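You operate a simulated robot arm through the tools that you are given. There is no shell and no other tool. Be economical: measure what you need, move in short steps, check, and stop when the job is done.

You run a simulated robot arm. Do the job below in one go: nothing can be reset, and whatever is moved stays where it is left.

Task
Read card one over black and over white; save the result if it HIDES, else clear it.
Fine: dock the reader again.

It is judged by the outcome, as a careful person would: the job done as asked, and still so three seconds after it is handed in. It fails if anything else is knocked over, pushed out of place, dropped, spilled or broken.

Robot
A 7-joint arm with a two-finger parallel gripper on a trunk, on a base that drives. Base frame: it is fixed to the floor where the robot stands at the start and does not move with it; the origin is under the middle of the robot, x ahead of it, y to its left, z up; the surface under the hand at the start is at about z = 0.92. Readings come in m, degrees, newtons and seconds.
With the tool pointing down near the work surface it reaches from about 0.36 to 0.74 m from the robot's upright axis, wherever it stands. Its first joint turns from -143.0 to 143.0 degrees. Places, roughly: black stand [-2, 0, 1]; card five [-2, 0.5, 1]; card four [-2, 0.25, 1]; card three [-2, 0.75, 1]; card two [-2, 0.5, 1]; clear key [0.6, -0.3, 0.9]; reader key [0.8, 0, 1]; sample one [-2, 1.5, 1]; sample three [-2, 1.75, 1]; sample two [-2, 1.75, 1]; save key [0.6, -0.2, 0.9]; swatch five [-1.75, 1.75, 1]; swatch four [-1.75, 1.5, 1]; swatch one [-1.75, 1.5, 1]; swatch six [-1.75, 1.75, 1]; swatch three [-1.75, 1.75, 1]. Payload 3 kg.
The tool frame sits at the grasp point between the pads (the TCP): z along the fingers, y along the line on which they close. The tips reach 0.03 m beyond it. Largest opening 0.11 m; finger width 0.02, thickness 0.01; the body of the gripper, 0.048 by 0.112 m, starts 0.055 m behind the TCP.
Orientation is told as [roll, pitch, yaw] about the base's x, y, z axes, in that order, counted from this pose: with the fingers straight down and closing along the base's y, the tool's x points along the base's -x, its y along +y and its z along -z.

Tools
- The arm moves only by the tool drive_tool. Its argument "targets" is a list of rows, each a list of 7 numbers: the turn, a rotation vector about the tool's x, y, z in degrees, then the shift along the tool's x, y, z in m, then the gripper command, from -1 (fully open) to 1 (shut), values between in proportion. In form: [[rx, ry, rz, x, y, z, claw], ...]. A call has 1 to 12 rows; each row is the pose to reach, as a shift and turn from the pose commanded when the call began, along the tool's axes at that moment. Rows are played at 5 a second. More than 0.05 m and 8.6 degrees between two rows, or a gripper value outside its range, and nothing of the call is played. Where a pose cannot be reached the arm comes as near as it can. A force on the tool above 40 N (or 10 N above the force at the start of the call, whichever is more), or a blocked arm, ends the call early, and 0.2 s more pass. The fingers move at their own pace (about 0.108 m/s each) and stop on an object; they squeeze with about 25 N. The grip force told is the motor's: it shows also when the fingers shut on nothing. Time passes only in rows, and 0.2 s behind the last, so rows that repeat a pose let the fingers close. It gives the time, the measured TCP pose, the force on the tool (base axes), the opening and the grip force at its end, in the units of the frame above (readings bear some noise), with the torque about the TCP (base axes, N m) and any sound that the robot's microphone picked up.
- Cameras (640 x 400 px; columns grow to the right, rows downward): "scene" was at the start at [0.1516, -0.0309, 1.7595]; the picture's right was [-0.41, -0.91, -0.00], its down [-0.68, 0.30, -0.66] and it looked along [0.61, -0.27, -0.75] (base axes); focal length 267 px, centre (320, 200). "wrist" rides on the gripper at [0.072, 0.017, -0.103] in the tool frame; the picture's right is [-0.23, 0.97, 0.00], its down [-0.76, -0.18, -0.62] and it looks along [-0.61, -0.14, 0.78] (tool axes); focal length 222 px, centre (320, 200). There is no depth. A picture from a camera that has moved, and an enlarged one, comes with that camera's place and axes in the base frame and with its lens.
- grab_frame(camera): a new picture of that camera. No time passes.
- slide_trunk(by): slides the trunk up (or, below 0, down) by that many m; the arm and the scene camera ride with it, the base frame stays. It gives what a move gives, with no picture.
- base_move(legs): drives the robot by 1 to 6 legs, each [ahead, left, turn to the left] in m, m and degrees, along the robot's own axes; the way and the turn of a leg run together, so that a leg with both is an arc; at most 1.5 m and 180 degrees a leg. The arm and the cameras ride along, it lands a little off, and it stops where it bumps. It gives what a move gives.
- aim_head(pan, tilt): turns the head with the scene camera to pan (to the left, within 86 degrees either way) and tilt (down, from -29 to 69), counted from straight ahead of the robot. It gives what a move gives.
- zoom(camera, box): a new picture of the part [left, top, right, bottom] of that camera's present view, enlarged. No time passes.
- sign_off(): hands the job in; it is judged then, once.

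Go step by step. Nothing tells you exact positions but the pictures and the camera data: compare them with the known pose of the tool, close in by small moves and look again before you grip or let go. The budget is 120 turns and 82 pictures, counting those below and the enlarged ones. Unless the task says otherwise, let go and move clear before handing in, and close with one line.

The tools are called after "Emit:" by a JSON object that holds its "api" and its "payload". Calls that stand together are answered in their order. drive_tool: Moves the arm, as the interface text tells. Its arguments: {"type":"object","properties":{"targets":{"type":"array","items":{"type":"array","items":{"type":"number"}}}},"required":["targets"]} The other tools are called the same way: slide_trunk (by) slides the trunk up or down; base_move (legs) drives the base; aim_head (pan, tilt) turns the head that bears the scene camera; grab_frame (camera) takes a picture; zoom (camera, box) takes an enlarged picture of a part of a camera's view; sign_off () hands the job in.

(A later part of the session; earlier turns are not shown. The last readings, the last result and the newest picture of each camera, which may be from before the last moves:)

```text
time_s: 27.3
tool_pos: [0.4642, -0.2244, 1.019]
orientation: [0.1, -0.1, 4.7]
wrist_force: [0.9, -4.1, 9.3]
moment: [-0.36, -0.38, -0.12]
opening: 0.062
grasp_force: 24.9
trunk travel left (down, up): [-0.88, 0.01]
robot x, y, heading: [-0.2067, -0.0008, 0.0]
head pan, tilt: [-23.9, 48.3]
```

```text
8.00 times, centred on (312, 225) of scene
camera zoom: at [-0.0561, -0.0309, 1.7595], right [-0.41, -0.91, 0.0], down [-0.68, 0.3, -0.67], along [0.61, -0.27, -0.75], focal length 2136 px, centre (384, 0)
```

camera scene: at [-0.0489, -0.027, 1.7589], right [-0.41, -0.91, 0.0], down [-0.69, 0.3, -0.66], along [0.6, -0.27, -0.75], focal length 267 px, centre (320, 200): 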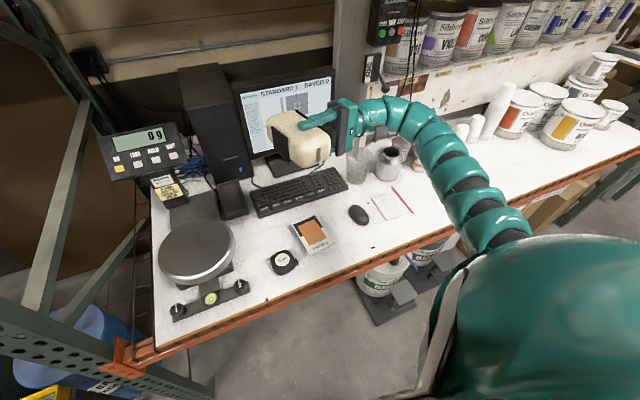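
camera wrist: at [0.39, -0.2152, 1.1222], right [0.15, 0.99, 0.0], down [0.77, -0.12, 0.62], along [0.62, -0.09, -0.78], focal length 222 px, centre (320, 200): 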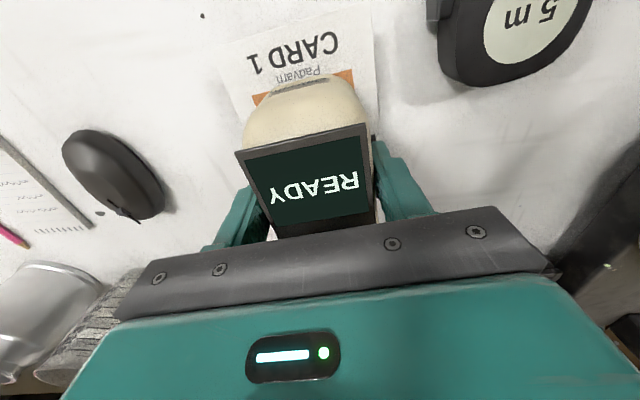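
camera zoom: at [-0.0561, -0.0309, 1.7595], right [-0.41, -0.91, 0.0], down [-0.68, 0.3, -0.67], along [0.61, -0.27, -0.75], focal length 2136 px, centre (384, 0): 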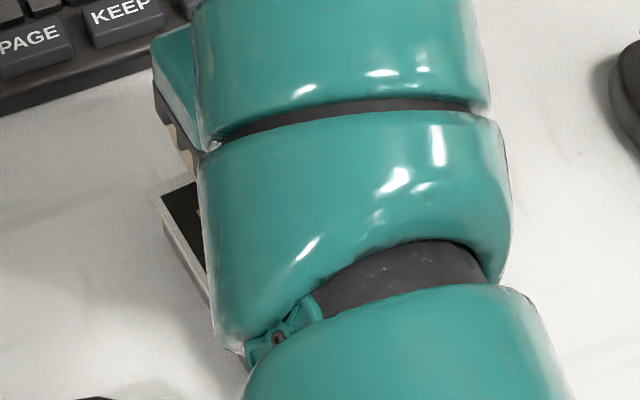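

The card hasn't moved. I ease another bit and open the fingers slowly.

Emit:
{"api": "drive_tool", "payload": {"targets": [[0, 0, 0, 0, 0, -0.0015, 1], [0, 0, 0, 0, 0, -0.0015, 0.2], [0, 0, 0, 0, 0, -0.0015, 0], [0, 0, 0, 0, 0, -0.0015, -0.3], [0, 0, 0, 0, 0, -0.0015, -0.7], [0, 0, 0, 0, 0, -0.0015, -1], [0, 0, 0, 0, 0, -0.0015, -1]]}}

Emit:
{"api": "grab_frame", "payload": {"camera": "wrist"}}

```text
time_s: 28.9
tool_pos: [0.4648, -0.2246, 1.021]
orientation: [0.0, 0.0, 4.7]
wrist_force: [0.0, -0.6, 0.6]
moment: [-0.03, 0.02, 0.0]
opening: 0.1097
grasp_force: 0.0
trunk travel left (down, up): [-0.88, 0.01]
robot x, y, heading: [-0.207, 0.001, 0.1]
head pan, tilt: [-23.9, 48.3]
```

```text
41 pictures are left
camera wrist: at [0.3912, -0.2149, 1.1235], right [0.15, 0.99, 0.0], down [0.77, -0.12, 0.62], along [0.62, -0.09, -0.78], focal length 222 px, centre (320, 200)
```

wrist: 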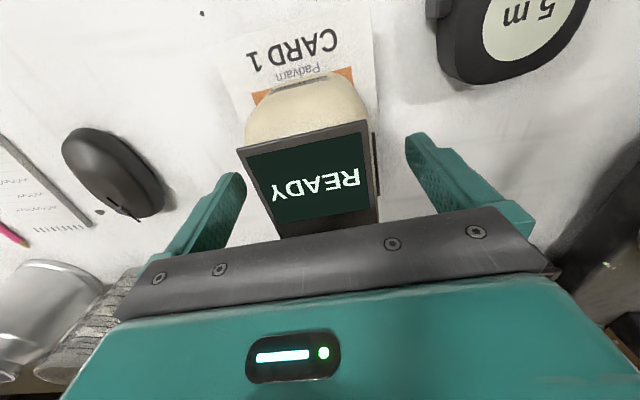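

The reader stands steady on the black half. I rise, close the fingers and position over the READ key.

Emit:
{"api": "drive_tool", "payload": {"targets": [[0, 0, 0, 0, 0, -0.04, -1], [0, 0, 0, -0.01, 0, -0.08, -1], [0, 0, 0, -0.026, 0, -0.1, 0], [0, 0, 0, -0.026, 0, -0.1, 1], [0, 0, 0, -0.026, 0, -0.1, 1], [0, 0, 0, -0.026, 0, -0.1, 1]]}}

Emit:
{"api": "grab_frame", "payload": {"camera": "wrist"}}

Emit:
{"api": "grab_frame", "payload": {"camera": "scene"}}

```text
time_s: 30.3
tool_pos: [0.491, -0.2218, 1.1187]
orientation: [0.0, 0.0, 4.6]
wrist_force: [-1.3, 0.5, 0.4]
moment: [0.0, 0.01, -0.02]
opening: 0.0002
grasp_force: 24.8
trunk travel left (down, up): [-0.88, 0.01]
robot x, y, heading: [-0.2072, -0.0003, -0.2]
head pan, tilt: [-23.9, 48.3]
```

```text
40 pictures are left
camera wrist: at [0.4177, -0.2111, 1.2219], right [0.15, 0.99, 0.0], down [0.77, -0.12, 0.62], along [0.62, -0.09, -0.78], focal length 222 px, centre (320, 200)
```

wrist: 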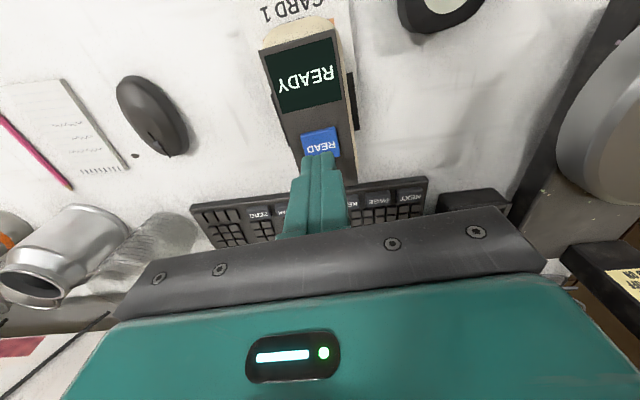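

```text
39 pictures are left
camera scene: at [-0.0551, -0.0304, 1.7595], right [-0.41, -0.91, 0.0], down [-0.68, 0.3, -0.66], along [0.61, -0.27, -0.75], focal length 267 px, centre (320, 200)
```

scene: 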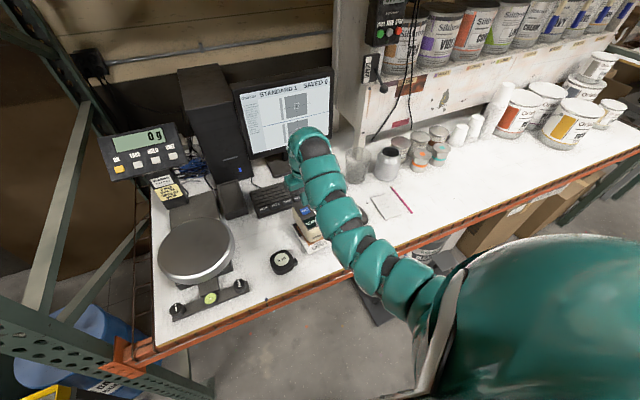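

The fingertips are right above READ. I press down slowly.

Emit:
{"api": "drive_tool", "payload": {"targets": [[0, 0, 0, -0.001, 0, 0.015, 1], [0, 0, 0, -0.001, 0, 0.025, 1], [0, 0, 0, -0.001, 0, 0.03, 1], [0, 0, 0, -0.001, 0, 0.033, 1], [0, 0, 0, -0.001, 0, 0.035, 1]]}}

```text
time_s: 31.5
tool_pos: [0.4922, -0.2222, 1.0865]
orientation: [0.0, 0.1, 4.6]
wrist_force: [0.5, -0.3, -0.3]
moment: [-0.01, -0.01, 0.01]
opening: 0.0
grasp_force: 25.1
trunk travel left (down, up): [-0.88, 0.01]
robot x, y, heading: [-0.2085, 0.0011, 0.1]
head pan, tilt: [-23.9, 48.3]
```

Emit:
{"api": "drive_tool", "payload": {"targets": [[0, 0, 0, 0, 0, 0.002, 1], [0, 0, 0, 0, 0, 0.004, 1], [0, 0, 0, 0, 0, 0.006, 1]]}}

```text
time_s: 32.3
tool_pos: [0.4915, -0.2213, 1.0794]
orientation: [0.1, 0.1, 4.6]
wrist_force: [0.4, -0.3, -0.4]
moment: [0.02, 0.0, -0.01]
opening: 0.0001
grasp_force: 24.9
trunk travel left (down, up): [-0.88, 0.01]
robot x, y, heading: [-0.2056, 0.0022, 0.0]
head pan, tilt: [-23.9, 48.3]
```

Emit:
{"api": "drive_tool", "payload": {"targets": [[0, 0, 0, 0, 0, 0.002, 1], [0, 0, 0, 0, 0, 0.004, 1], [0, 0, 0, 0, 0, 0.006, 1]]}}

Emit:
{"api": "grab_frame", "payload": {"camera": "wrist"}}

```text
time_s: 33.1
tool_pos: [0.4909, -0.2216, 1.0752]
orientation: [0.1, -0.1, 4.6]
wrist_force: [0.1, 1.7, 7.3]
moment: [0.06, -0.04, -0.03]
opening: 0.0
grasp_force: 24.8
trunk travel left (down, up): [-0.88, 0.01]
robot x, y, heading: [-0.2084, -0.001, 0.1]
head pan, tilt: [-23.9, 48.3]
heard: click
```

```text
38 pictures are left
camera wrist: at [0.4174, -0.2117, 1.1766], right [0.15, 0.99, 0.0], down [0.77, -0.12, 0.62], along [0.62, -0.09, -0.78], focal length 222 px, centre (320, 200)
```

wrist: 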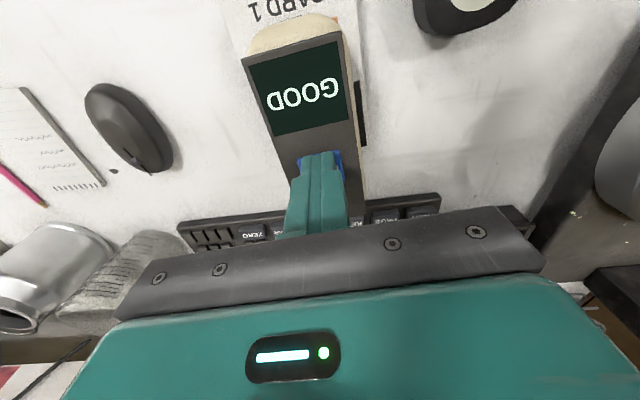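

A click and "GOOD". I lift off and read the screen.

Emit:
{"api": "drive_tool", "payload": {"targets": [[0, 0, 0, 0, 0, -0.01, 1], [0, 0, 0, 0, 0, -0.04, 1]]}}

Emit:
{"api": "zoom", "payload": {"camera": "scene", "box": [222, 65, 350, 165]}}

Emit:
{"api": "grab_frame", "payload": {"camera": "wrist"}}

```text
time_s: 33.7
tool_pos: [0.493, -0.2211, 1.1151]
orientation: [0.1, -0.1, 4.7]
wrist_force: [0.0, 0.2, -0.4]
moment: [0.02, 0.0, -0.01]
opening: 0.0001
grasp_force: 25.2
trunk travel left (down, up): [-0.88, 0.01]
robot x, y, heading: [-0.2063, -0.0026, 0.1]
head pan, tilt: [-23.9, 48.3]
```

```text
4.00 times, centred on (286, 115) of scene
camera zoom: at [-0.0557, -0.0308, 1.7595], right [-0.41, -0.91, 0.0], down [-0.68, 0.3, -0.66], along [0.61, -0.27, -0.75], focal length 1068 px, centre (456, 540)
```

zoom: 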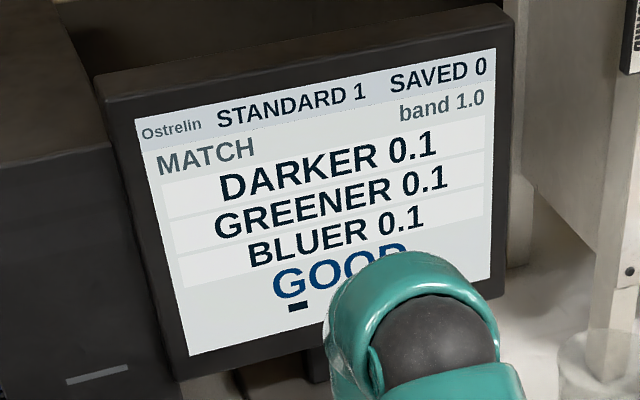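

```text
36 pictures are left
camera wrist: at [0.4187, -0.2117, 1.2173], right [0.15, 0.99, 0.0], down [0.77, -0.12, 0.62], along [0.62, -0.09, -0.78], focal length 222 px, centre (320, 200)
```

wrist: 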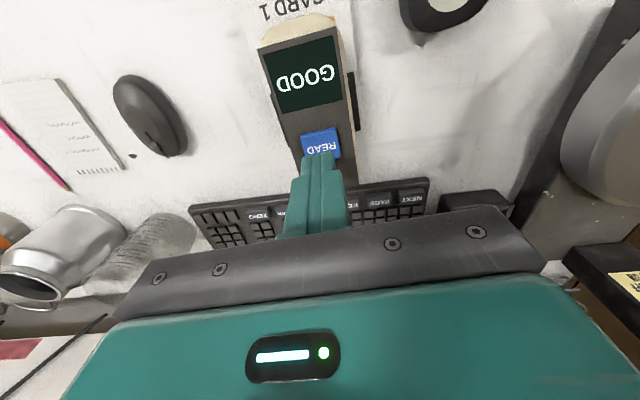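

The screen is on the MATCH page, comparing with a standard; I need a page about hiding, reached with PAGE. I raise the hand, leave the reader standing, and drive forward towards the keyboard.

Emit:
{"api": "drive_tool", "payload": {"targets": [[0, 0, 0, 0, 0, -0.03, 1], [0, 0, 0, -0.01, 0, -0.06, 1]]}}

Emit:
{"api": "base_move", "payload": {"legs": [[0.19, 0, 0]]}}

Emit:
{"api": "grab_frame", "payload": {"camera": "wrist"}}

Emit:
{"api": "grab_frame", "payload": {"camera": "scene"}}

```text
time_s: 34.3
tool_pos: [0.504, -0.2229, 1.1748]
orientation: [0.1, 0.1, 4.7]
wrist_force: [-0.2, -0.4, -1.1]
moment: [-0.02, 0.0, 0.03]
opening: 0.0
grasp_force: 25.1
out of reach, approached as far as the arm can: row 1
trunk travel left (down, up): [-0.88, 0.01]
robot x, y, heading: [-0.2072, 0.0, 0.1]
head pan, tilt: [-23.9, 48.3]
```

```text
time_s: 35.8
tool_pos: [0.6931, -0.2274, 1.175]
orientation: [0.0, 0.1, 4.2]
wrist_force: [0.0, 0.1, 0.7]
moment: [0.0, 0.02, 0.03]
opening: 0.0
grasp_force: 25.2
trunk travel left (down, up): [-0.88, 0.01]
robot x, y, heading: [-0.0185, 0.0001, -0.1]
head pan, tilt: [-23.9, 48.3]
```

```text
35 pictures are left
camera wrist: at [0.6185, -0.2173, 1.2764], right [0.15, 0.99, 0.0], down [0.77, -0.12, 0.62], along [0.61, -0.09, -0.78], focal length 222 px, centre (320, 200)
```

wrist: 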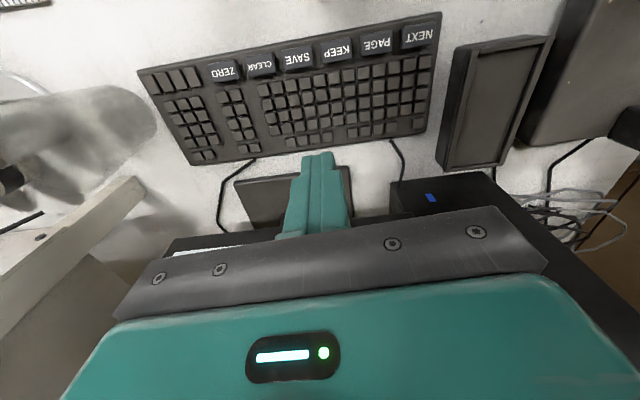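

```text
34 pictures are left
camera scene: at [0.1347, -0.0321, 1.7594], right [-0.41, -0.91, 0.0], down [-0.68, 0.31, -0.66], along [0.6, -0.27, -0.75], focal length 267 px, centre (320, 200)
```

scene: 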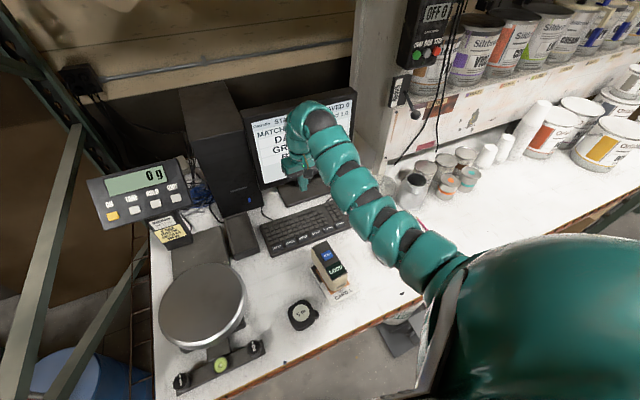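

Keys are in view: PAGE near (0.65, -0.15), SAVE near (0.65, -0.249), CLEAR near (0.65, -0.297). I move above PAGE.

Emit:
{"api": "drive_tool", "payload": {"targets": [[0, 0, 0, 0, 0.02, 0.04, 1], [0, 0, 0, 0.012, 0.05, 0.08, 1], [0, 0, 0, 0.025, 0.07, 0.11, 1], [0, 0, 0, 0.0362, 0.0803, 0.145, 1], [0, 0, 0, 0.0362, 0.0803, 0.155, 1]]}}

Emit:
{"api": "grab_frame", "payload": {"camera": "wrist"}}

```text
refused: row 2 steps farther than a row can; nothing moved
```

```text
33 pictures are left
camera wrist: at [0.6185, -0.2173, 1.2764], right [0.15, 0.99, 0.0], down [0.77, -0.12, 0.62], along [0.61, -0.09, -0.78], focal length 222 px, centre (320, 200)
```

wrist: 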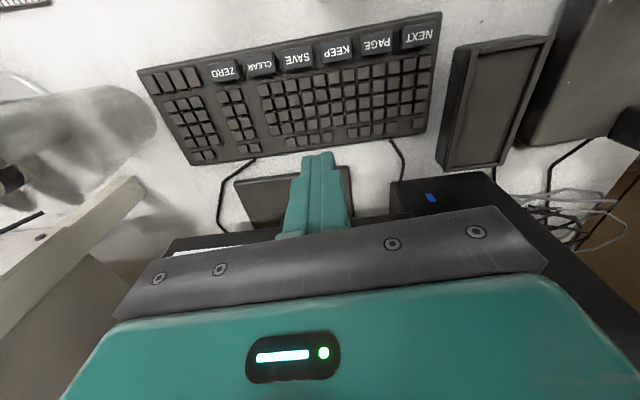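

Emit:
{"api": "drive_tool", "payload": {"targets": [[0, 0, 0, 0, 0.02, 0.03, 1], [0, 0, 0, 0.006, 0.04, 0.06, 1], [0, 0, 0, 0.015, 0.06, 0.09, 1], [0, 0, 0, 0.026, 0.0803, 0.12, 1], [0, 0, 0, 0.0362, 0.0803, 0.15, 1]]}}

Emit:
{"api": "grab_frame", "payload": {"camera": "wrist"}}

```text
time_s: 37.0
tool_pos: [0.6487, -0.1517, 1.0253]
orientation: [0.1, 0.0, 4.3]
wrist_force: [-0.2, 0.3, 0.1]
moment: [0.0, 0.01, 0.02]
opening: 0.0
grasp_force: 24.8
trunk travel left (down, up): [-0.88, 0.01]
robot x, y, heading: [-0.0184, 0.0019, -0.5]
head pan, tilt: [-23.9, 48.3]
```

```text
32 pictures are left
camera wrist: at [0.5746, -0.1416, 1.1273], right [0.15, 0.99, 0.0], down [0.77, -0.12, 0.62], along [0.61, -0.1, -0.78], focal length 222 px, centre (320, 200)
```

wrist: 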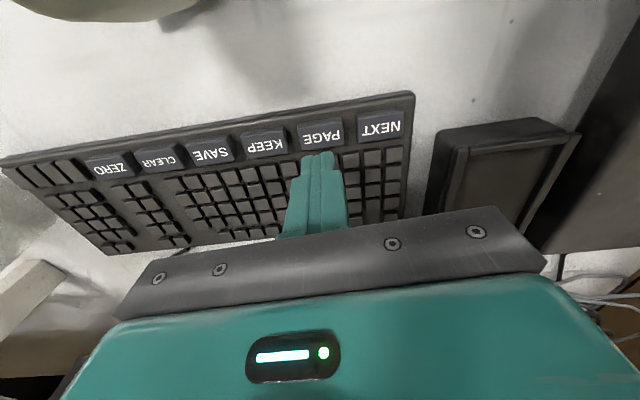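

Emit:
{"api": "drive_tool", "payload": {"targets": [[0, 0, 0, 0.003, 0, 0.02, 1], [0, 0, 0, 0.003, 0, 0.035, 1], [0, 0, 0, 0.003, 0, 0.039, 1], [0, 0, 0, 0.003, 0, 0.042, 1]]}}

```text
time_s: 38.0
tool_pos: [0.6464, -0.1502, 0.9829]
orientation: [0.1, 0.1, 4.3]
wrist_force: [-1.3, -0.4, -0.3]
moment: [0.02, -0.01, -0.01]
opening: 0.0002
grasp_force: 25.2
trunk travel left (down, up): [-0.88, 0.01]
robot x, y, heading: [-0.0163, -0.001, -0.4]
head pan, tilt: [-23.9, 48.3]
```

Emit:
{"api": "drive_tool", "payload": {"targets": [[0, 0, 0, 0, 0, 0.002, 1], [0, 0, 0, 0, 0, 0.004, 1], [0, 0, 0, 0, 0, 0.006, 1]]}}

```text
time_s: 38.8
tool_pos: [0.6468, -0.1515, 0.9767]
orientation: [0.1, 0.0, 4.3]
wrist_force: [-1.7, 0.6, 2.4]
moment: [0.0, 0.03, 0.0]
opening: 0.0
grasp_force: 25.1
trunk travel left (down, up): [-0.88, 0.01]
robot x, y, heading: [-0.0146, -0.0004, -0.0]
head pan, tilt: [-23.9, 48.3]
heard: click
```

A click. I lift off and look at the screen.

Emit:
{"api": "drive_tool", "payload": {"targets": [[0, 0, 0, 0, 0, -0.01, 1], [0, 0, 0, 0, 0, -0.03, 1]]}}

Emit:
{"api": "zoom", "payload": {"camera": "scene", "box": [230, 75, 370, 185]}}

```text
time_s: 39.4
tool_pos: [0.6465, -0.1501, 1.0071]
orientation: [0.0, -0.1, 4.2]
wrist_force: [0.6, 0.8, 0.2]
moment: [0.01, -0.02, 0.02]
opening: 0.0
grasp_force: 24.9
trunk travel left (down, up): [-0.88, 0.01]
robot x, y, heading: [-0.0188, -0.0026, -0.5]
head pan, tilt: [-23.9, 48.3]
```

```text
3.64 times, centred on (300, 130) of scene
camera zoom: at [0.1332, -0.032, 1.7595], right [-0.41, -0.91, 0.0], down [-0.68, 0.31, -0.66], along [0.61, -0.27, -0.75], focal length 971 px, centre (393, 454)
```

zoom: 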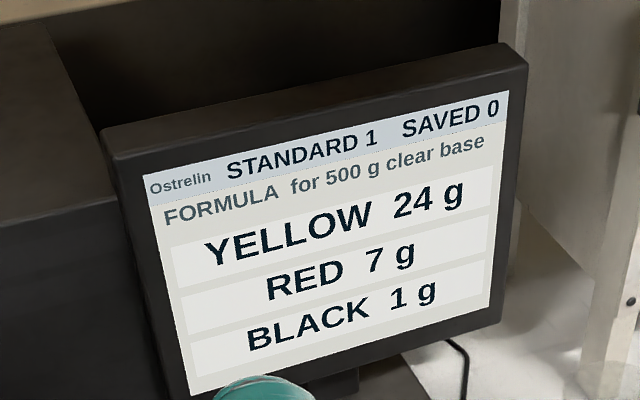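

That is the FORMULA page. I press PAGE again.

Emit:
{"api": "drive_tool", "payload": {"targets": [[0, 0, 0, 0, 0, 0.02, 1], [0, 0, 0, 0, 0, 0.026, 1], [0, 0, 0, 0, 0, 0.029, 1], [0, 0, 0, 0, 0, 0.031, 1], [0, 0, 0, 0, 0, 0.01, 1], [0, 0, 0, 0, 0, 0, 1]]}}

Emit:
{"api": "zoom", "payload": {"camera": "scene", "box": [230, 75, 370, 185]}}

```text
time_s: 40.8
tool_pos: [0.6469, -0.149, 1.0075]
orientation: [0.1, 0.0, 4.3]
wrist_force: [-0.5, 0.5, -0.2]
moment: [0.01, 0.04, 0.04]
opening: 0.0
grasp_force: 25.1
trunk travel left (down, up): [-0.88, 0.01]
robot x, y, heading: [-0.0147, 0.0038, -0.4]
head pan, tilt: [-23.9, 48.3]
heard: click
```

```text
3.64 times, centred on (300, 130) of scene
camera zoom: at [0.1332, -0.032, 1.7595], right [-0.41, -0.91, 0.0], down [-0.68, 0.31, -0.66], along [0.61, -0.27, -0.75], focal length 971 px, centre (393, 454)
```

zoom: 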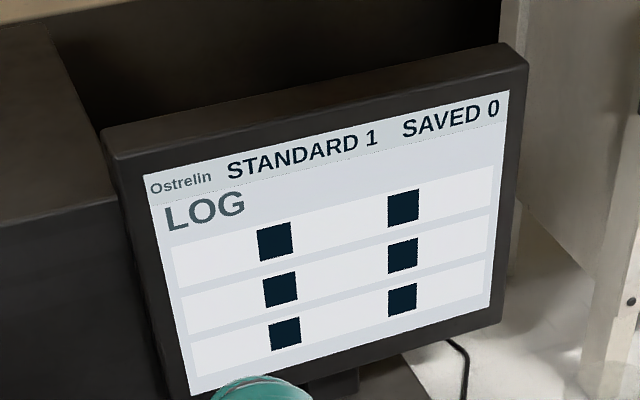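

That is the LOG page; again PAGE.

Emit:
{"api": "drive_tool", "payload": {"targets": [[0, 0, 0, 0, 0, 0.02, 1], [0, 0, 0, 0, 0, 0.026, 1], [0, 0, 0, 0, 0, 0.029, 1], [0, 0, 0, 0, 0, 0.031, 1], [0, 0, 0, 0, 0, 0.01, 1], [0, 0, 0, 0, 0, 0, 1]]}}

Emit:
{"api": "zoom", "payload": {"camera": "scene", "box": [230, 75, 370, 185]}}

```text
time_s: 42.2
tool_pos: [0.6487, -0.1474, 1.0085]
orientation: [0.1, 0.0, 4.3]
wrist_force: [-0.5, 0.2, 0.2]
moment: [0.0, -0.01, 0.02]
opening: 0.0
grasp_force: 25.1
trunk travel left (down, up): [-0.88, 0.01]
robot x, y, heading: [-0.0184, 0.0023, -0.5]
head pan, tilt: [-23.9, 48.3]
heard: click
```

```text
3.64 times, centred on (300, 130) of scene
camera zoom: at [0.1333, -0.0321, 1.7595], right [-0.41, -0.91, 0.0], down [-0.68, 0.31, -0.66], along [0.61, -0.27, -0.75], focal length 971 px, centre (393, 454)
```

zoom: 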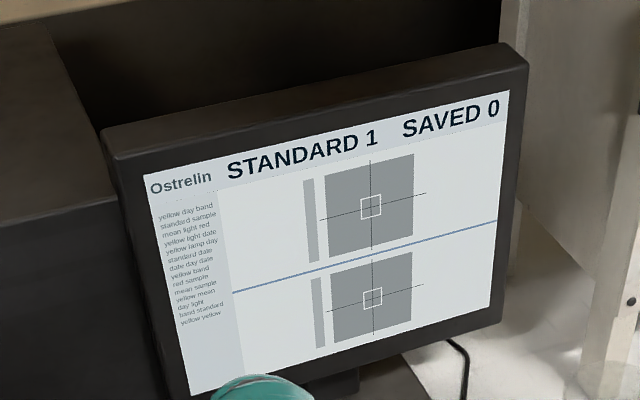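

The pages cycle home, MATCH, FORMULA, LOG. The hiding result probably appears once both backgrounds are read, so I go back to the reader for the white reading: hand up, base back.

Emit:
{"api": "drive_tool", "payload": {"targets": [[0, 0, 0, -0.008, 0, -0.03, 1], [0, 0, 0, -0.018, -0.02, -0.06, 1], [0, 0, 0, -0.028, -0.04, -0.09, 1], [0, 0, 0, -0.037, -0.06, -0.12, 1], [0, 0, 0, -0.041, -0.08, -0.15, 1], [0, 0, 0, -0.041, -0.08, -0.166, -1]]}}

Emit:
{"api": "base_move", "payload": {"legs": [[-0.19, 0, 0]]}}

Emit:
{"api": "grab_frame", "payload": {"camera": "wrist"}}

```text
time_s: 43.6
tool_pos: [0.6938, -0.2271, 1.1736]
orientation: [0.1, 0.2, 4.3]
wrist_force: [0.4, 0.1, -0.3]
moment: [0.01, 0.02, 0.0]
opening: 0.0814
grasp_force: 0.0
trunk travel left (down, up): [-0.88, 0.01]
robot x, y, heading: [-0.0169, 0.0038, -0.6]
head pan, tilt: [-23.9, 48.3]
```

```text
time_s: 45.1
tool_pos: [0.5058, -0.2257, 1.1731]
orientation: [0.0, 0.0, 4.5]
wrist_force: [0.2, -0.7, -0.8]
moment: [0.0, -0.03, 0.0]
opening: 0.1099
grasp_force: 0.1
trunk travel left (down, up): [-0.88, 0.01]
robot x, y, heading: [-0.2074, 0.0024, -0.5]
head pan, tilt: [-23.9, 48.3]
```

```text
28 pictures are left
camera wrist: at [0.4316, -0.2151, 1.2768], right [0.15, 0.99, 0.0], down [0.77, -0.12, 0.62], along [0.62, -0.09, -0.78], focal length 222 px, centre (320, 200)
```

wrist: 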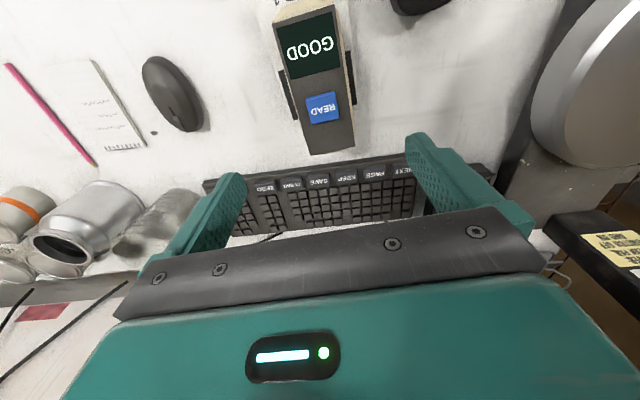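

The reader is where I left it. I descend around it and grip.

Emit:
{"api": "drive_tool", "payload": {"targets": [[0, 0, 0, 0.01, 0.004, 0.04, -1], [0, 0, 0, 0.025, 0.005, 0.08, -1], [0, 0, 0, 0.039, 0.005, 0.115, -1], [0, 0, 0, 0.039, 0.005, 0.14, -1], [0, 0, 0, 0.039, 0.005, 0.152, -1]]}}

Emit:
{"api": "grab_frame", "payload": {"camera": "wrist"}}

```text
time_s: 46.3
tool_pos: [0.4689, -0.223, 1.0209]
orientation: [0.1, 0.1, 4.3]
wrist_force: [-0.5, 0.4, -0.6]
moment: [-0.03, 0.04, -0.04]
opening: 0.1101
grasp_force: 0.1
trunk travel left (down, up): [-0.88, 0.01]
robot x, y, heading: [-0.2034, 0.0029, -0.4]
head pan, tilt: [-23.9, 48.3]
```

```text
27 pictures are left
camera wrist: at [0.395, -0.2136, 1.1233], right [0.15, 0.99, 0.0], down [0.77, -0.12, 0.62], along [0.61, -0.09, -0.78], focal length 222 px, centre (320, 200)
```

wrist: 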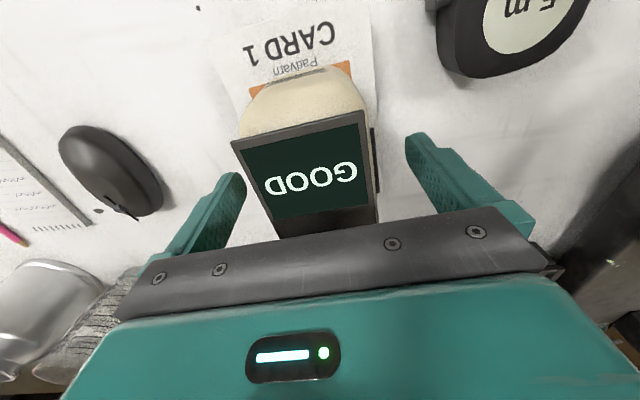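

Emit:
{"api": "drive_tool", "payload": {"targets": [[0, 0, 0, 0.004, 0, 0, -0.5], [0, 0, 0, 0.004, 0, 0, 0], [0, 0, 0, 0.004, 0, 0, 0.6], [0, 0, 0, 0.004, 0, 0, 1], [0, 0, 0, 0.004, 0, 0, 1]]}}

Emit:
{"api": "drive_tool", "payload": {"targets": [[0, 0, 0, 0, 0, -0.01, 1], [0, 0, 0, 0, 0, -0.02, 1], [0, 0, 0, 0.02, -0.003, -0.02, 1], [0, 0, 0, 0.045, -0.006, -0.02, 1], [0, 0, 0, 0.045, -0.006, -0.02, 1]]}}

Emit:
{"api": "grab_frame", "payload": {"camera": "wrist"}}

```text
time_s: 47.5
tool_pos: [0.4655, -0.2238, 1.0215]
orientation: [0.1, -0.1, 4.3]
wrist_force: [3.6, -1.4, 6.9]
moment: [-0.1, -0.47, -0.02]
opening: 0.0619
grasp_force: 25.1
trunk travel left (down, up): [-0.88, 0.01]
robot x, y, heading: [-0.2058, 0.0041, -0.2]
head pan, tilt: [-23.9, 48.3]
```

```text
time_s: 48.7
tool_pos: [0.4216, -0.2327, 1.0419]
orientation: [0.3, 0.1, 4.4]
wrist_force: [-0.2, 0.0, -5.4]
moment: [-0.04, 0.12, 0.0]
opening: 0.0618
grasp_force: 24.8
trunk travel left (down, up): [-0.88, 0.01]
robot x, y, heading: [-0.206, -0.0004, -0.5]
head pan, tilt: [-23.9, 48.3]
```

```text
26 pictures are left
camera wrist: at [0.3469, -0.2222, 1.1442], right [0.15, 0.99, 0.0], down [0.77, -0.12, 0.62], along [0.61, -0.09, -0.78], focal length 222 px, centre (320, 200)
```

wrist: 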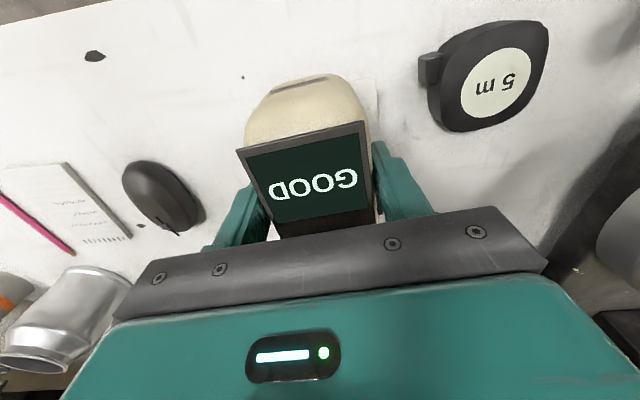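

Good grip. I set it down over the white half.

Emit:
{"api": "drive_tool", "payload": {"targets": [[0, 0, 0, 0.002, 0.001, 0.01, 1], [0, 0, 0, 0.002, 0.001, 0.016, 1], [0, 0, 0, 0.002, 0.001, 0.019, 1], [0, 0, 0, 0.002, 0.001, 0.021, 1]]}}

```text
time_s: 49.7
tool_pos: [0.4183, -0.2326, 1.0207]
orientation: [0.1, -0.1, 4.4]
wrist_force: [0.2, 2.0, 3.9]
moment: [0.09, -0.25, 0.1]
opening: 0.062
grasp_force: 25.0
trunk travel left (down, up): [-0.88, 0.01]
robot x, y, heading: [-0.2041, -0.0007, -0.6]
head pan, tilt: [-23.9, 48.3]
```

Light contact, so I release, rise and move the closed fingers over READ.

Emit:
{"api": "drive_tool", "payload": {"targets": [[0, 0, 0, 0, 0, 0, 0.2], [0, 0, 0, 0, 0, 0, 0], [0, 0, 0, 0, 0, 0, -0.5], [0, 0, 0, 0, 0, 0, -1], [0, 0, 0, 0, 0, 0, -1], [0, 0, 0, 0, 0, -0.03, -1], [0, 0, 0, -0.01, 0, -0.06, -1], [0, 0, 0, -0.026, 0, -0.085, 0], [0, 0, 0, -0.026, 0, -0.085, 1], [0, 0, 0, -0.026, 0, -0.085, 1], [0, 0, 0, -0.026, 0, -0.085, 1]]}}

Emit:
{"api": "grab_frame", "payload": {"camera": "wrist"}}

```text
time_s: 52.1
tool_pos: [0.4526, -0.2321, 1.0839]
orientation: [0.1, -0.1, 4.3]
wrist_force: [0.0, -0.4, -0.7]
moment: [-0.01, 0.01, 0.02]
opening: 0.0
grasp_force: 24.8
out of reach, approached as far as the arm can: row 7, 8, 9, 10, 11
trunk travel left (down, up): [-0.88, 0.01]
robot x, y, heading: [-0.2029, 0.002, -0.0]
head pan, tilt: [-23.9, 48.3]
```

```text
25 pictures are left
camera wrist: at [0.3787, -0.2211, 1.186], right [0.15, 0.99, 0.0], down [0.77, -0.12, 0.62], along [0.62, -0.09, -0.78], focal length 222 px, centre (320, 200)
```

wrist: 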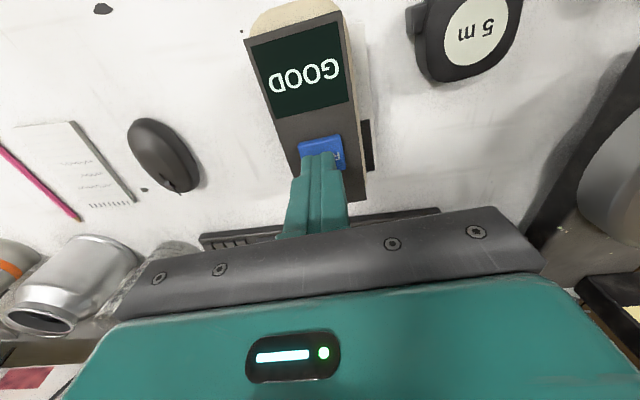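

I adjust slightly back onto the key and press.

Emit:
{"api": "drive_tool", "payload": {"targets": [[0, 0, 0, 0.006, 0.001, 0.002, 1], [0, 0, 0, 0.007, 0.001, 0.006, 1], [0, 0, 0, 0.007, 0.001, 0.008, 1], [0, 0, 0, 0.007, 0.001, 0.01, 1]]}}

```text
time_s: 53.1
tool_pos: [0.4439, -0.2312, 1.0732]
orientation: [0.1, -0.2, 4.3]
wrist_force: [2.6, -0.5, 13.1]
moment: [-0.04, -0.15, -0.07]
opening: 0.0
grasp_force: 24.5
trunk travel left (down, up): [-0.88, 0.01]
robot x, y, heading: [-0.2082, -0.001, -0.2]
head pan, tilt: [-23.9, 48.3]
heard: click
```

A click. I lift and read the screen and the reader.

Emit:
{"api": "drive_tool", "payload": {"targets": [[0, 0, 0, 0, 0, -0.008, 1], [0, 0, 0, -0.015, 0, -0.02, 1]]}}

Emit:
{"api": "zoom", "payload": {"camera": "scene", "box": [222, 65, 350, 165]}}

Emit:
{"api": "grab_frame", "payload": {"camera": "wrist"}}

```text
time_s: 53.7
tool_pos: [0.463, -0.2315, 1.0882]
orientation: [0.1, 0.0, 4.3]
wrist_force: [-0.2, 0.3, -0.2]
moment: [0.0, 0.01, -0.03]
opening: 0.0001
grasp_force: 24.9
out of reach, approached as far as the arm can: row 2
trunk travel left (down, up): [-0.88, 0.01]
robot x, y, heading: [-0.2056, -0.0005, -0.3]
head pan, tilt: [-23.9, 48.3]
```

```text
4.00 times, centred on (286, 115) of scene
camera zoom: at [-0.054, -0.0318, 1.7593], right [-0.41, -0.91, 0.0], down [-0.68, 0.31, -0.66], along [0.61, -0.27, -0.75], focal length 1068 px, centre (456, 540)
```

zoom: 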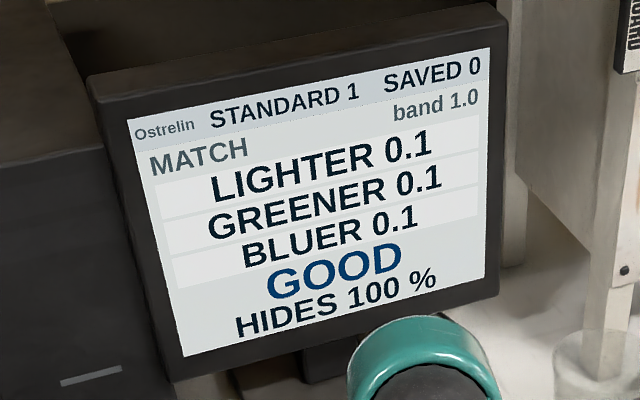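

```text
23 pictures are left
camera wrist: at [0.389, -0.2209, 1.1914], right [0.15, 0.99, 0.0], down [0.77, -0.12, 0.62], along [0.62, -0.09, -0.78], focal length 222 px, centre (320, 200)
```

wrist: 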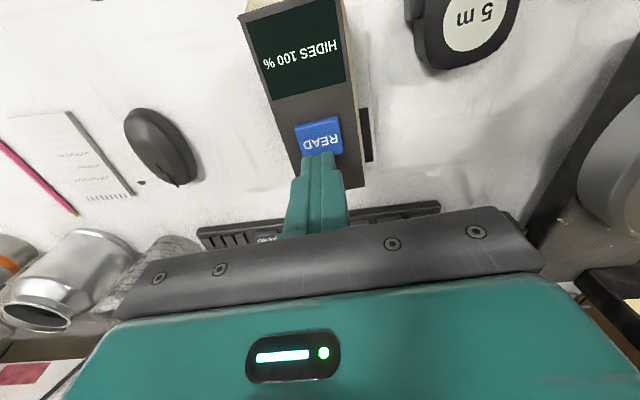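

The result is "HIDES 100 %", so it must be saved. I clear the reader and drive forward to press SAVE.

Emit:
{"api": "drive_tool", "payload": {"targets": [[0, 0, 0, -0.015, 0, -0.02, 1], [0, 0, 0, -0.03, 0.004, -0.05, 1], [0, 0, 0, -0.041, 0.008, -0.075, 1], [0, 0, 0, -0.045, 0.008, -0.087, 1]]}}

Emit:
{"api": "base_move", "payload": {"legs": [[0.19, 0, 0]]}}

```text
time_s: 54.7
tool_pos: [0.5076, -0.2205, 1.1763]
orientation: [0.1, 0.1, 4.4]
wrist_force: [0.2, -0.5, -0.3]
moment: [0.02, 0.0, -0.03]
opening: 0.0
grasp_force: 25.0
out of reach, approached as far as the arm can: row 1, 2
trunk travel left (down, up): [-0.88, 0.01]
robot x, y, heading: [-0.2059, 0.0011, -0.2]
head pan, tilt: [-23.9, 48.3]
```

```text
time_s: 56.3
tool_pos: [0.695, -0.2245, 1.1739]
orientation: [0.1, 0.1, 4.3]
wrist_force: [0.2, 0.5, -0.4]
moment: [0.03, 0.05, 0.03]
opening: 0.0001
grasp_force: 25.7
trunk travel left (down, up): [-0.88, 0.01]
robot x, y, heading: [-0.0149, 0.0027, -0.4]
head pan, tilt: [-23.9, 48.3]
```

Emit:
{"api": "drive_tool", "payload": {"targets": [[0, 0, 0, 0.006, -0.006, 0.035, 1], [0, 0, 0, 0.012, -0.012, 0.07, 1], [0, 0, 0, 0.028, -0.018, 0.1, 1], [0, 0, 0, 0.042, -0.022, 0.13, 1], [0, 0, 0, 0.0498, -0.022, 0.154, 1]]}}

Emit:
{"api": "grab_frame", "payload": {"camera": "wrist"}}

```text
time_s: 57.5
tool_pos: [0.6441, -0.2508, 1.0221]
orientation: [0.0, 0.0, 4.1]
wrist_force: [0.4, -0.6, -0.3]
moment: [-0.01, 0.03, 0.01]
opening: 0.0001
grasp_force: 25.3
trunk travel left (down, up): [-0.88, 0.01]
robot x, y, heading: [-0.0184, -0.0001, -0.6]
head pan, tilt: [-23.9, 48.3]
```

```text
22 pictures are left
camera wrist: at [0.5711, -0.2391, 1.1239], right [0.16, 0.99, 0.0], down [0.77, -0.12, 0.62], along [0.62, -0.1, -0.78], focal length 222 px, centre (320, 200)
```

wrist: 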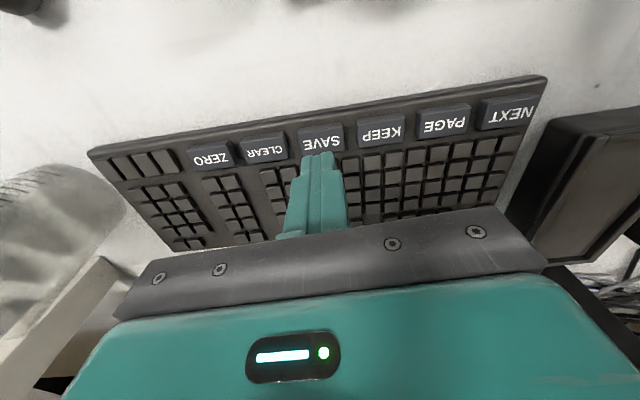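

Right above SAVE; I press it.

Emit:
{"api": "drive_tool", "payload": {"targets": [[0, 0, 0, 0, 0, 0.02, 1], [0, 0, 0, 0, 0, 0.035, 1], [0, 0, 0, 0, 0, 0.04, 1], [0, 0, 0, 0, 0, 0.043, 1], [0, 0, 0, 0, 0, 0.045, 1], [0, 0, 0, 0, 0, 0.047, 1]]}}

```text
time_s: 58.9
tool_pos: [0.6462, -0.2481, 0.9762]
orientation: [0.1, -0.1, 4.2]
wrist_force: [0.9, 1.6, 10.8]
moment: [0.06, 0.0, -0.05]
opening: 0.0
grasp_force: 25.0
trunk travel left (down, up): [-0.88, 0.01]
robot x, y, heading: [-0.017, -0.0035, -0.5]
head pan, tilt: [-23.9, 48.3]
heard: click
```

Emit:
{"api": "drive_tool", "payload": {"targets": [[0, 0, 0, 0, 0, -0.015, 1], [0, 0, 0, -0.01, 0, -0.045, 1], [0, 0, 0, -0.02, 0, -0.09, 1], [0, 0, 0, -0.035, 0.01, -0.13, 1], [0, 0, 0, -0.048, 0.02, -0.17, 1], [0, 0, 0, -0.048, 0.022, -0.197, 1]]}}

Emit:
{"api": "zoom", "payload": {"camera": "scene", "box": [230, 75, 370, 185]}}

```text
time_s: 60.3
tool_pos: [0.6907, -0.2251, 1.1685]
orientation: [0.1, 0.1, 4.2]
wrist_force: [0.4, -0.5, -0.7]
moment: [0.01, 0.01, 0.01]
opening: 0.0
grasp_force: 25.1
trunk travel left (down, up): [-0.88, 0.01]
robot x, y, heading: [-0.0157, 0.0013, -0.7]
head pan, tilt: [-23.9, 48.3]
```

```text
3.64 times, centred on (300, 130) of scene
camera zoom: at [0.1333, -0.0329, 1.7596], right [-0.41, -0.91, 0.0], down [-0.68, 0.31, -0.66], along [0.61, -0.27, -0.75], focal length 971 px, centre (393, 454)
```

zoom: 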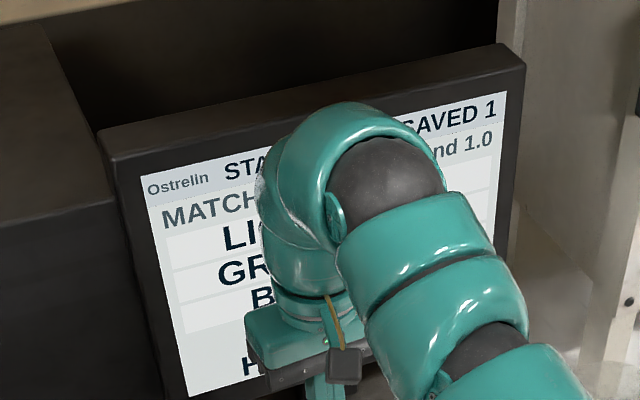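

"SAVED 1". Now I back up, a little farther this time, and fetch the reader.

Emit:
{"api": "base_move", "payload": {"legs": [[-0.24, 0, 0]]}}

Emit:
{"api": "drive_tool", "payload": {"targets": [[0, 0, 0, 0, 0, 0, -1], [0, 0, 0, 0, 0, 0, -1], [0, 0, 0, 0, 0, 0, -1]]}}

Emit:
{"api": "grab_frame", "payload": {"camera": "wrist"}}

```text
time_s: 62.0
tool_pos: [0.4576, -0.2204, 1.1684]
orientation: [0.0, -0.1, 4.3]
wrist_force: [-0.7, 0.4, 0.1]
moment: [0.0, -0.01, 0.03]
opening: 0.0
grasp_force: 24.4
trunk travel left (down, up): [-0.88, 0.01]
robot x, y, heading: [-0.252, 0.0016, -0.5]
head pan, tilt: [-23.9, 48.3]
```

```text
time_s: 62.8
tool_pos: [0.4588, -0.2205, 1.1679]
orientation: [0.1, 0.1, 4.4]
wrist_force: [-1.1, 0.1, -0.2]
moment: [0.02, -0.03, 0.0]
opening: 0.1102
grasp_force: 0.1
trunk travel left (down, up): [-0.88, 0.01]
robot x, y, heading: [-0.2508, 0.0019, -0.5]
head pan, tilt: [-23.9, 48.3]
```

```text
20 pictures are left
camera wrist: at [0.3843, -0.2106, 1.2711], right [0.15, 0.99, 0.0], down [0.77, -0.12, 0.62], along [0.61, -0.09, -0.78], focal length 222 px, centre (320, 200)
```

wrist: 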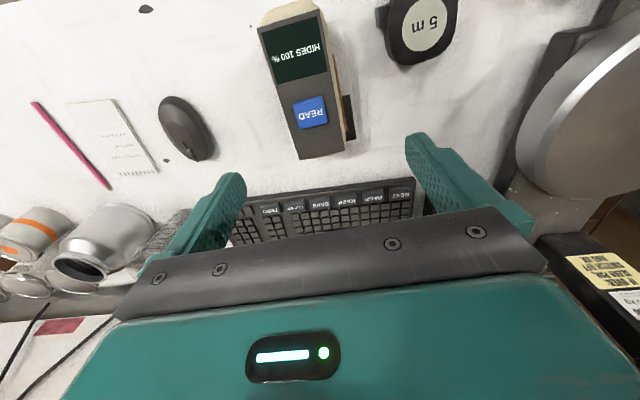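

Emit:
{"api": "drive_tool", "payload": {"targets": [[0, 0, 0, 0.008, -0.004, 0.04, -1], [0, 0, 0, 0.02, -0.0075, 0.08, -1], [0, 0, 0, 0.034, -0.0075, 0.115, -1], [0, 0, 0, 0.0407, -0.0075, 0.135, -1], [0, 0, 0, 0.0407, -0.0075, 0.147, -1], [0, 0, 0, 0.0407, -0.0075, 0.147, -1]]}}

Emit:
{"api": "grab_frame", "payload": {"camera": "wrist"}}

```text
time_s: 64.2
tool_pos: [0.4185, -0.2301, 1.0235]
orientation: [0.1, 0.0, 4.3]
wrist_force: [-0.3, -0.4, 0.3]
moment: [-0.02, -0.02, 0.0]
opening: 0.1102
grasp_force: 0.2
trunk travel left (down, up): [-0.88, 0.01]
robot x, y, heading: [-0.2525, 0.0019, -0.3]
head pan, tilt: [-23.9, 48.3]
```

```text
19 pictures are left
camera wrist: at [0.3445, -0.2204, 1.1253], right [0.15, 0.99, 0.0], down [0.77, -0.12, 0.62], along [0.62, -0.09, -0.78], focal length 222 px, centre (320, 200)
```

wrist: 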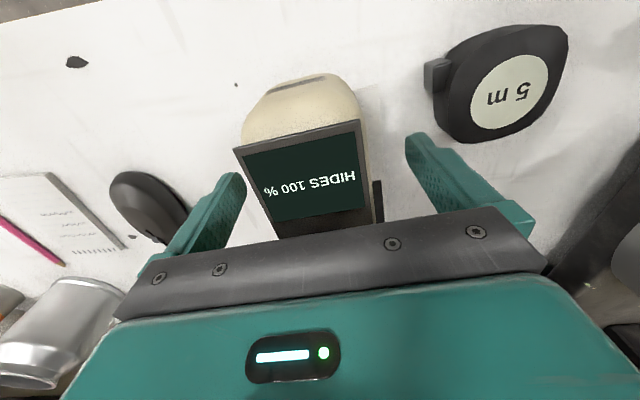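

Emit:
{"api": "drive_tool", "payload": {"targets": [[0, 0, 0, 0, -0.0035, 0.002, -0.5], [0, 0, 0, 0, -0.0035, 0.002, 0], [0, 0, 0, 0, -0.0035, 0.002, 0.5], [0, 0, 0, 0, -0.0035, 0.002, 1], [0, 0, 0, 0, -0.0035, 0.002, 1], [0, 0, 0, 0, -0.0035, -0.02, 1], [0, 0, 0, -0.01, -0.0035, -0.05, 1], [0, 0, 0, -0.025, -0.0035, -0.08, 1], [0, 0, 0, -0.04, -0.0035, -0.11, 1]]}}

Emit:
{"api": "grab_frame", "payload": {"camera": "wrist"}}

```text
time_s: 66.2
tool_pos: [0.4592, -0.2323, 1.1306]
orientation: [0.1, 0.1, 4.3]
wrist_force: [-0.4, -0.1, -6.7]
moment: [0.01, 0.12, -0.01]
opening: 0.0617
grasp_force: 24.9
trunk travel left (down, up): [-0.88, 0.01]
robot x, y, heading: [-0.25, 0.001, -0.1]
head pan, tilt: [-23.9, 48.3]
```

```text
18 pictures are left
camera wrist: at [0.3857, -0.2216, 1.2329], right [0.15, 0.99, 0.0], down [0.77, -0.12, 0.62], along [0.61, -0.09, -0.78], focal length 222 px, centre (320, 200)
```

wrist: 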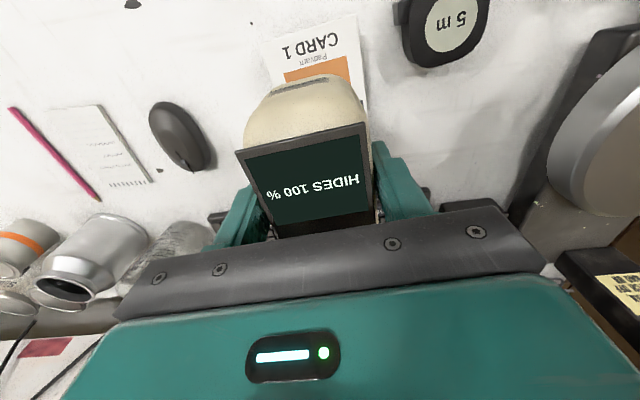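

The reader is held as before. I swing it to y≈0 and square it, then drive forward to the dock.

Emit:
{"api": "drive_tool", "payload": {"targets": [[0, 0, 1, -0.005, 0.045, -0.005, 1], [0, 0, 2, -0.01, 0.09, -0.01, 1], [0, 0, 3, -0.015, 0.135, -0.015, 1], [0, 0, 4.3, -0.018, 0.18, -0.02, 1], [0, 0, 4.3, -0.018, 0.22, -0.02, 1], [0, 0, 4.3, -0.018, 0.232, -0.02, 1]]}}

Emit:
{"api": "base_move", "payload": {"legs": [[0.18, 0, 0]]}}

Emit:
{"api": "grab_frame", "payload": {"camera": "scene"}}

Emit:
{"api": "grab_frame", "payload": {"camera": "wrist"}}

```text
time_s: 67.6
tool_pos: [0.4596, 0.0002, 1.1533]
orientation: [0.2, 0.1, -0.1]
wrist_force: [0.0, -0.1, -5.3]
moment: [-0.02, 0.13, 0.0]
opening: 0.0621
grasp_force: 25.2
trunk travel left (down, up): [-0.88, 0.01]
robot x, y, heading: [-0.2553, 0.0049, -0.2]
head pan, tilt: [-23.9, 48.3]
```

```text
time_s: 69.2
tool_pos: [0.6485, -0.0003, 1.1512]
orientation: [0.0, 0.1, 0.1]
wrist_force: [-0.3, 0.1, -5.9]
moment: [0.0, 0.15, 0.01]
opening: 0.0621
grasp_force: 24.4
trunk travel left (down, up): [-0.88, 0.01]
robot x, y, heading: [-0.0671, -0.0014, -0.2]
head pan, tilt: [-23.9, 48.3]
```

```text
17 pictures are left
camera scene: at [0.0897, -0.0313, 1.7593], right [-0.41, -0.91, 0.0], down [-0.68, 0.31, -0.66], along [0.61, -0.27, -0.75], focal length 267 px, centre (320, 200)
```

scene: 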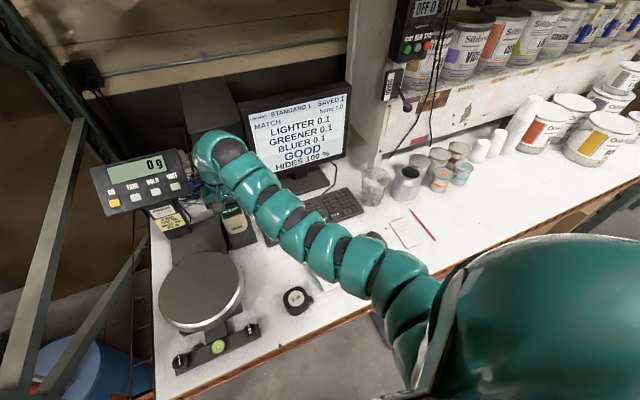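

```text
16 pictures are left
camera wrist: at [0.5754, 0.0164, 1.2542], right [0.23, 0.97, 0.0], down [0.76, -0.18, 0.62], along [0.61, -0.14, -0.78], focal length 222 px, centre (320, 200)
```

wrist: 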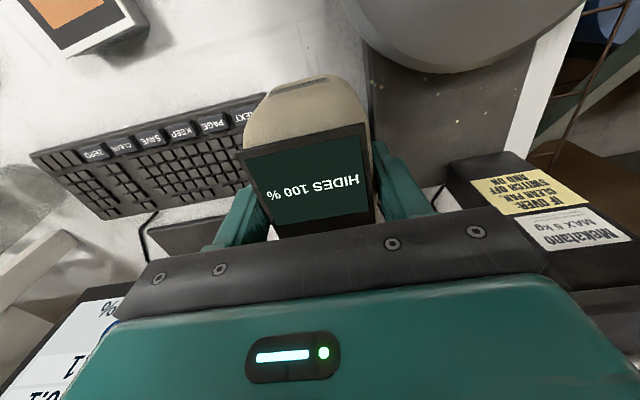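

Emit:
{"api": "base_move", "payload": {"legs": [[0.06, 0, 0]]}}

Emit:
{"api": "grab_frame", "payload": {"camera": "wrist"}}

```text
time_s: 70.2
tool_pos: [0.7114, -0.0002, 1.1517]
orientation: [0.0, 0.3, 0.1]
wrist_force: [0.8, -0.1, -7.1]
moment: [0.02, 0.18, 0.01]
opening: 0.062
grasp_force: 25.0
trunk travel left (down, up): [-0.88, 0.01]
robot x, y, heading: [-0.0028, -0.0011, 0.0]
head pan, tilt: [-23.9, 48.3]
```

```text
15 pictures are left
camera wrist: at [0.6382, 0.0153, 1.2535], right [0.23, 0.97, 0.0], down [0.76, -0.18, 0.62], along [0.6, -0.14, -0.78], focal length 222 px, centre (320, 200)
```

wrist: 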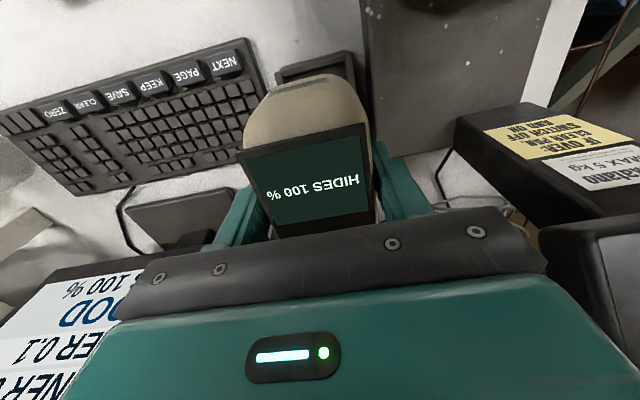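

I zoom in to compare dock edges and reader alignment.

Emit:
{"api": "zoom", "payload": {"camera": "wrist", "box": [220, 30, 400, 142]}}

Emit:
{"api": "zoom", "payload": {"camera": "scene", "box": [190, 180, 290, 260]}}

```text
3.56 times, centred on (310, 86) of wrist
camera zoom: at [0.6382, 0.0153, 1.2535], right [0.23, 0.97, 0.0], down [0.76, -0.18, 0.62], along [0.6, -0.14, -0.78], focal length 790 px, centre (356, 605)
```

zoom: 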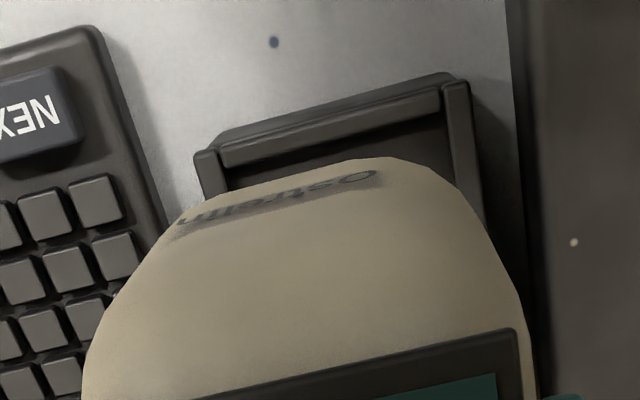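

```text
5.00 times, centred on (240, 220) of scene
camera zoom: at [0.153, -0.0318, 1.7591], right [-0.41, -0.91, 0.0], down [-0.68, 0.31, -0.66], along [0.6, -0.27, -0.75], focal length 1335 px, centre (720, 100)
```

zoom: 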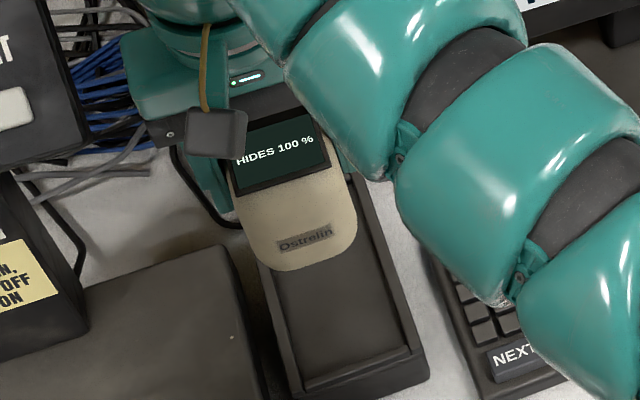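

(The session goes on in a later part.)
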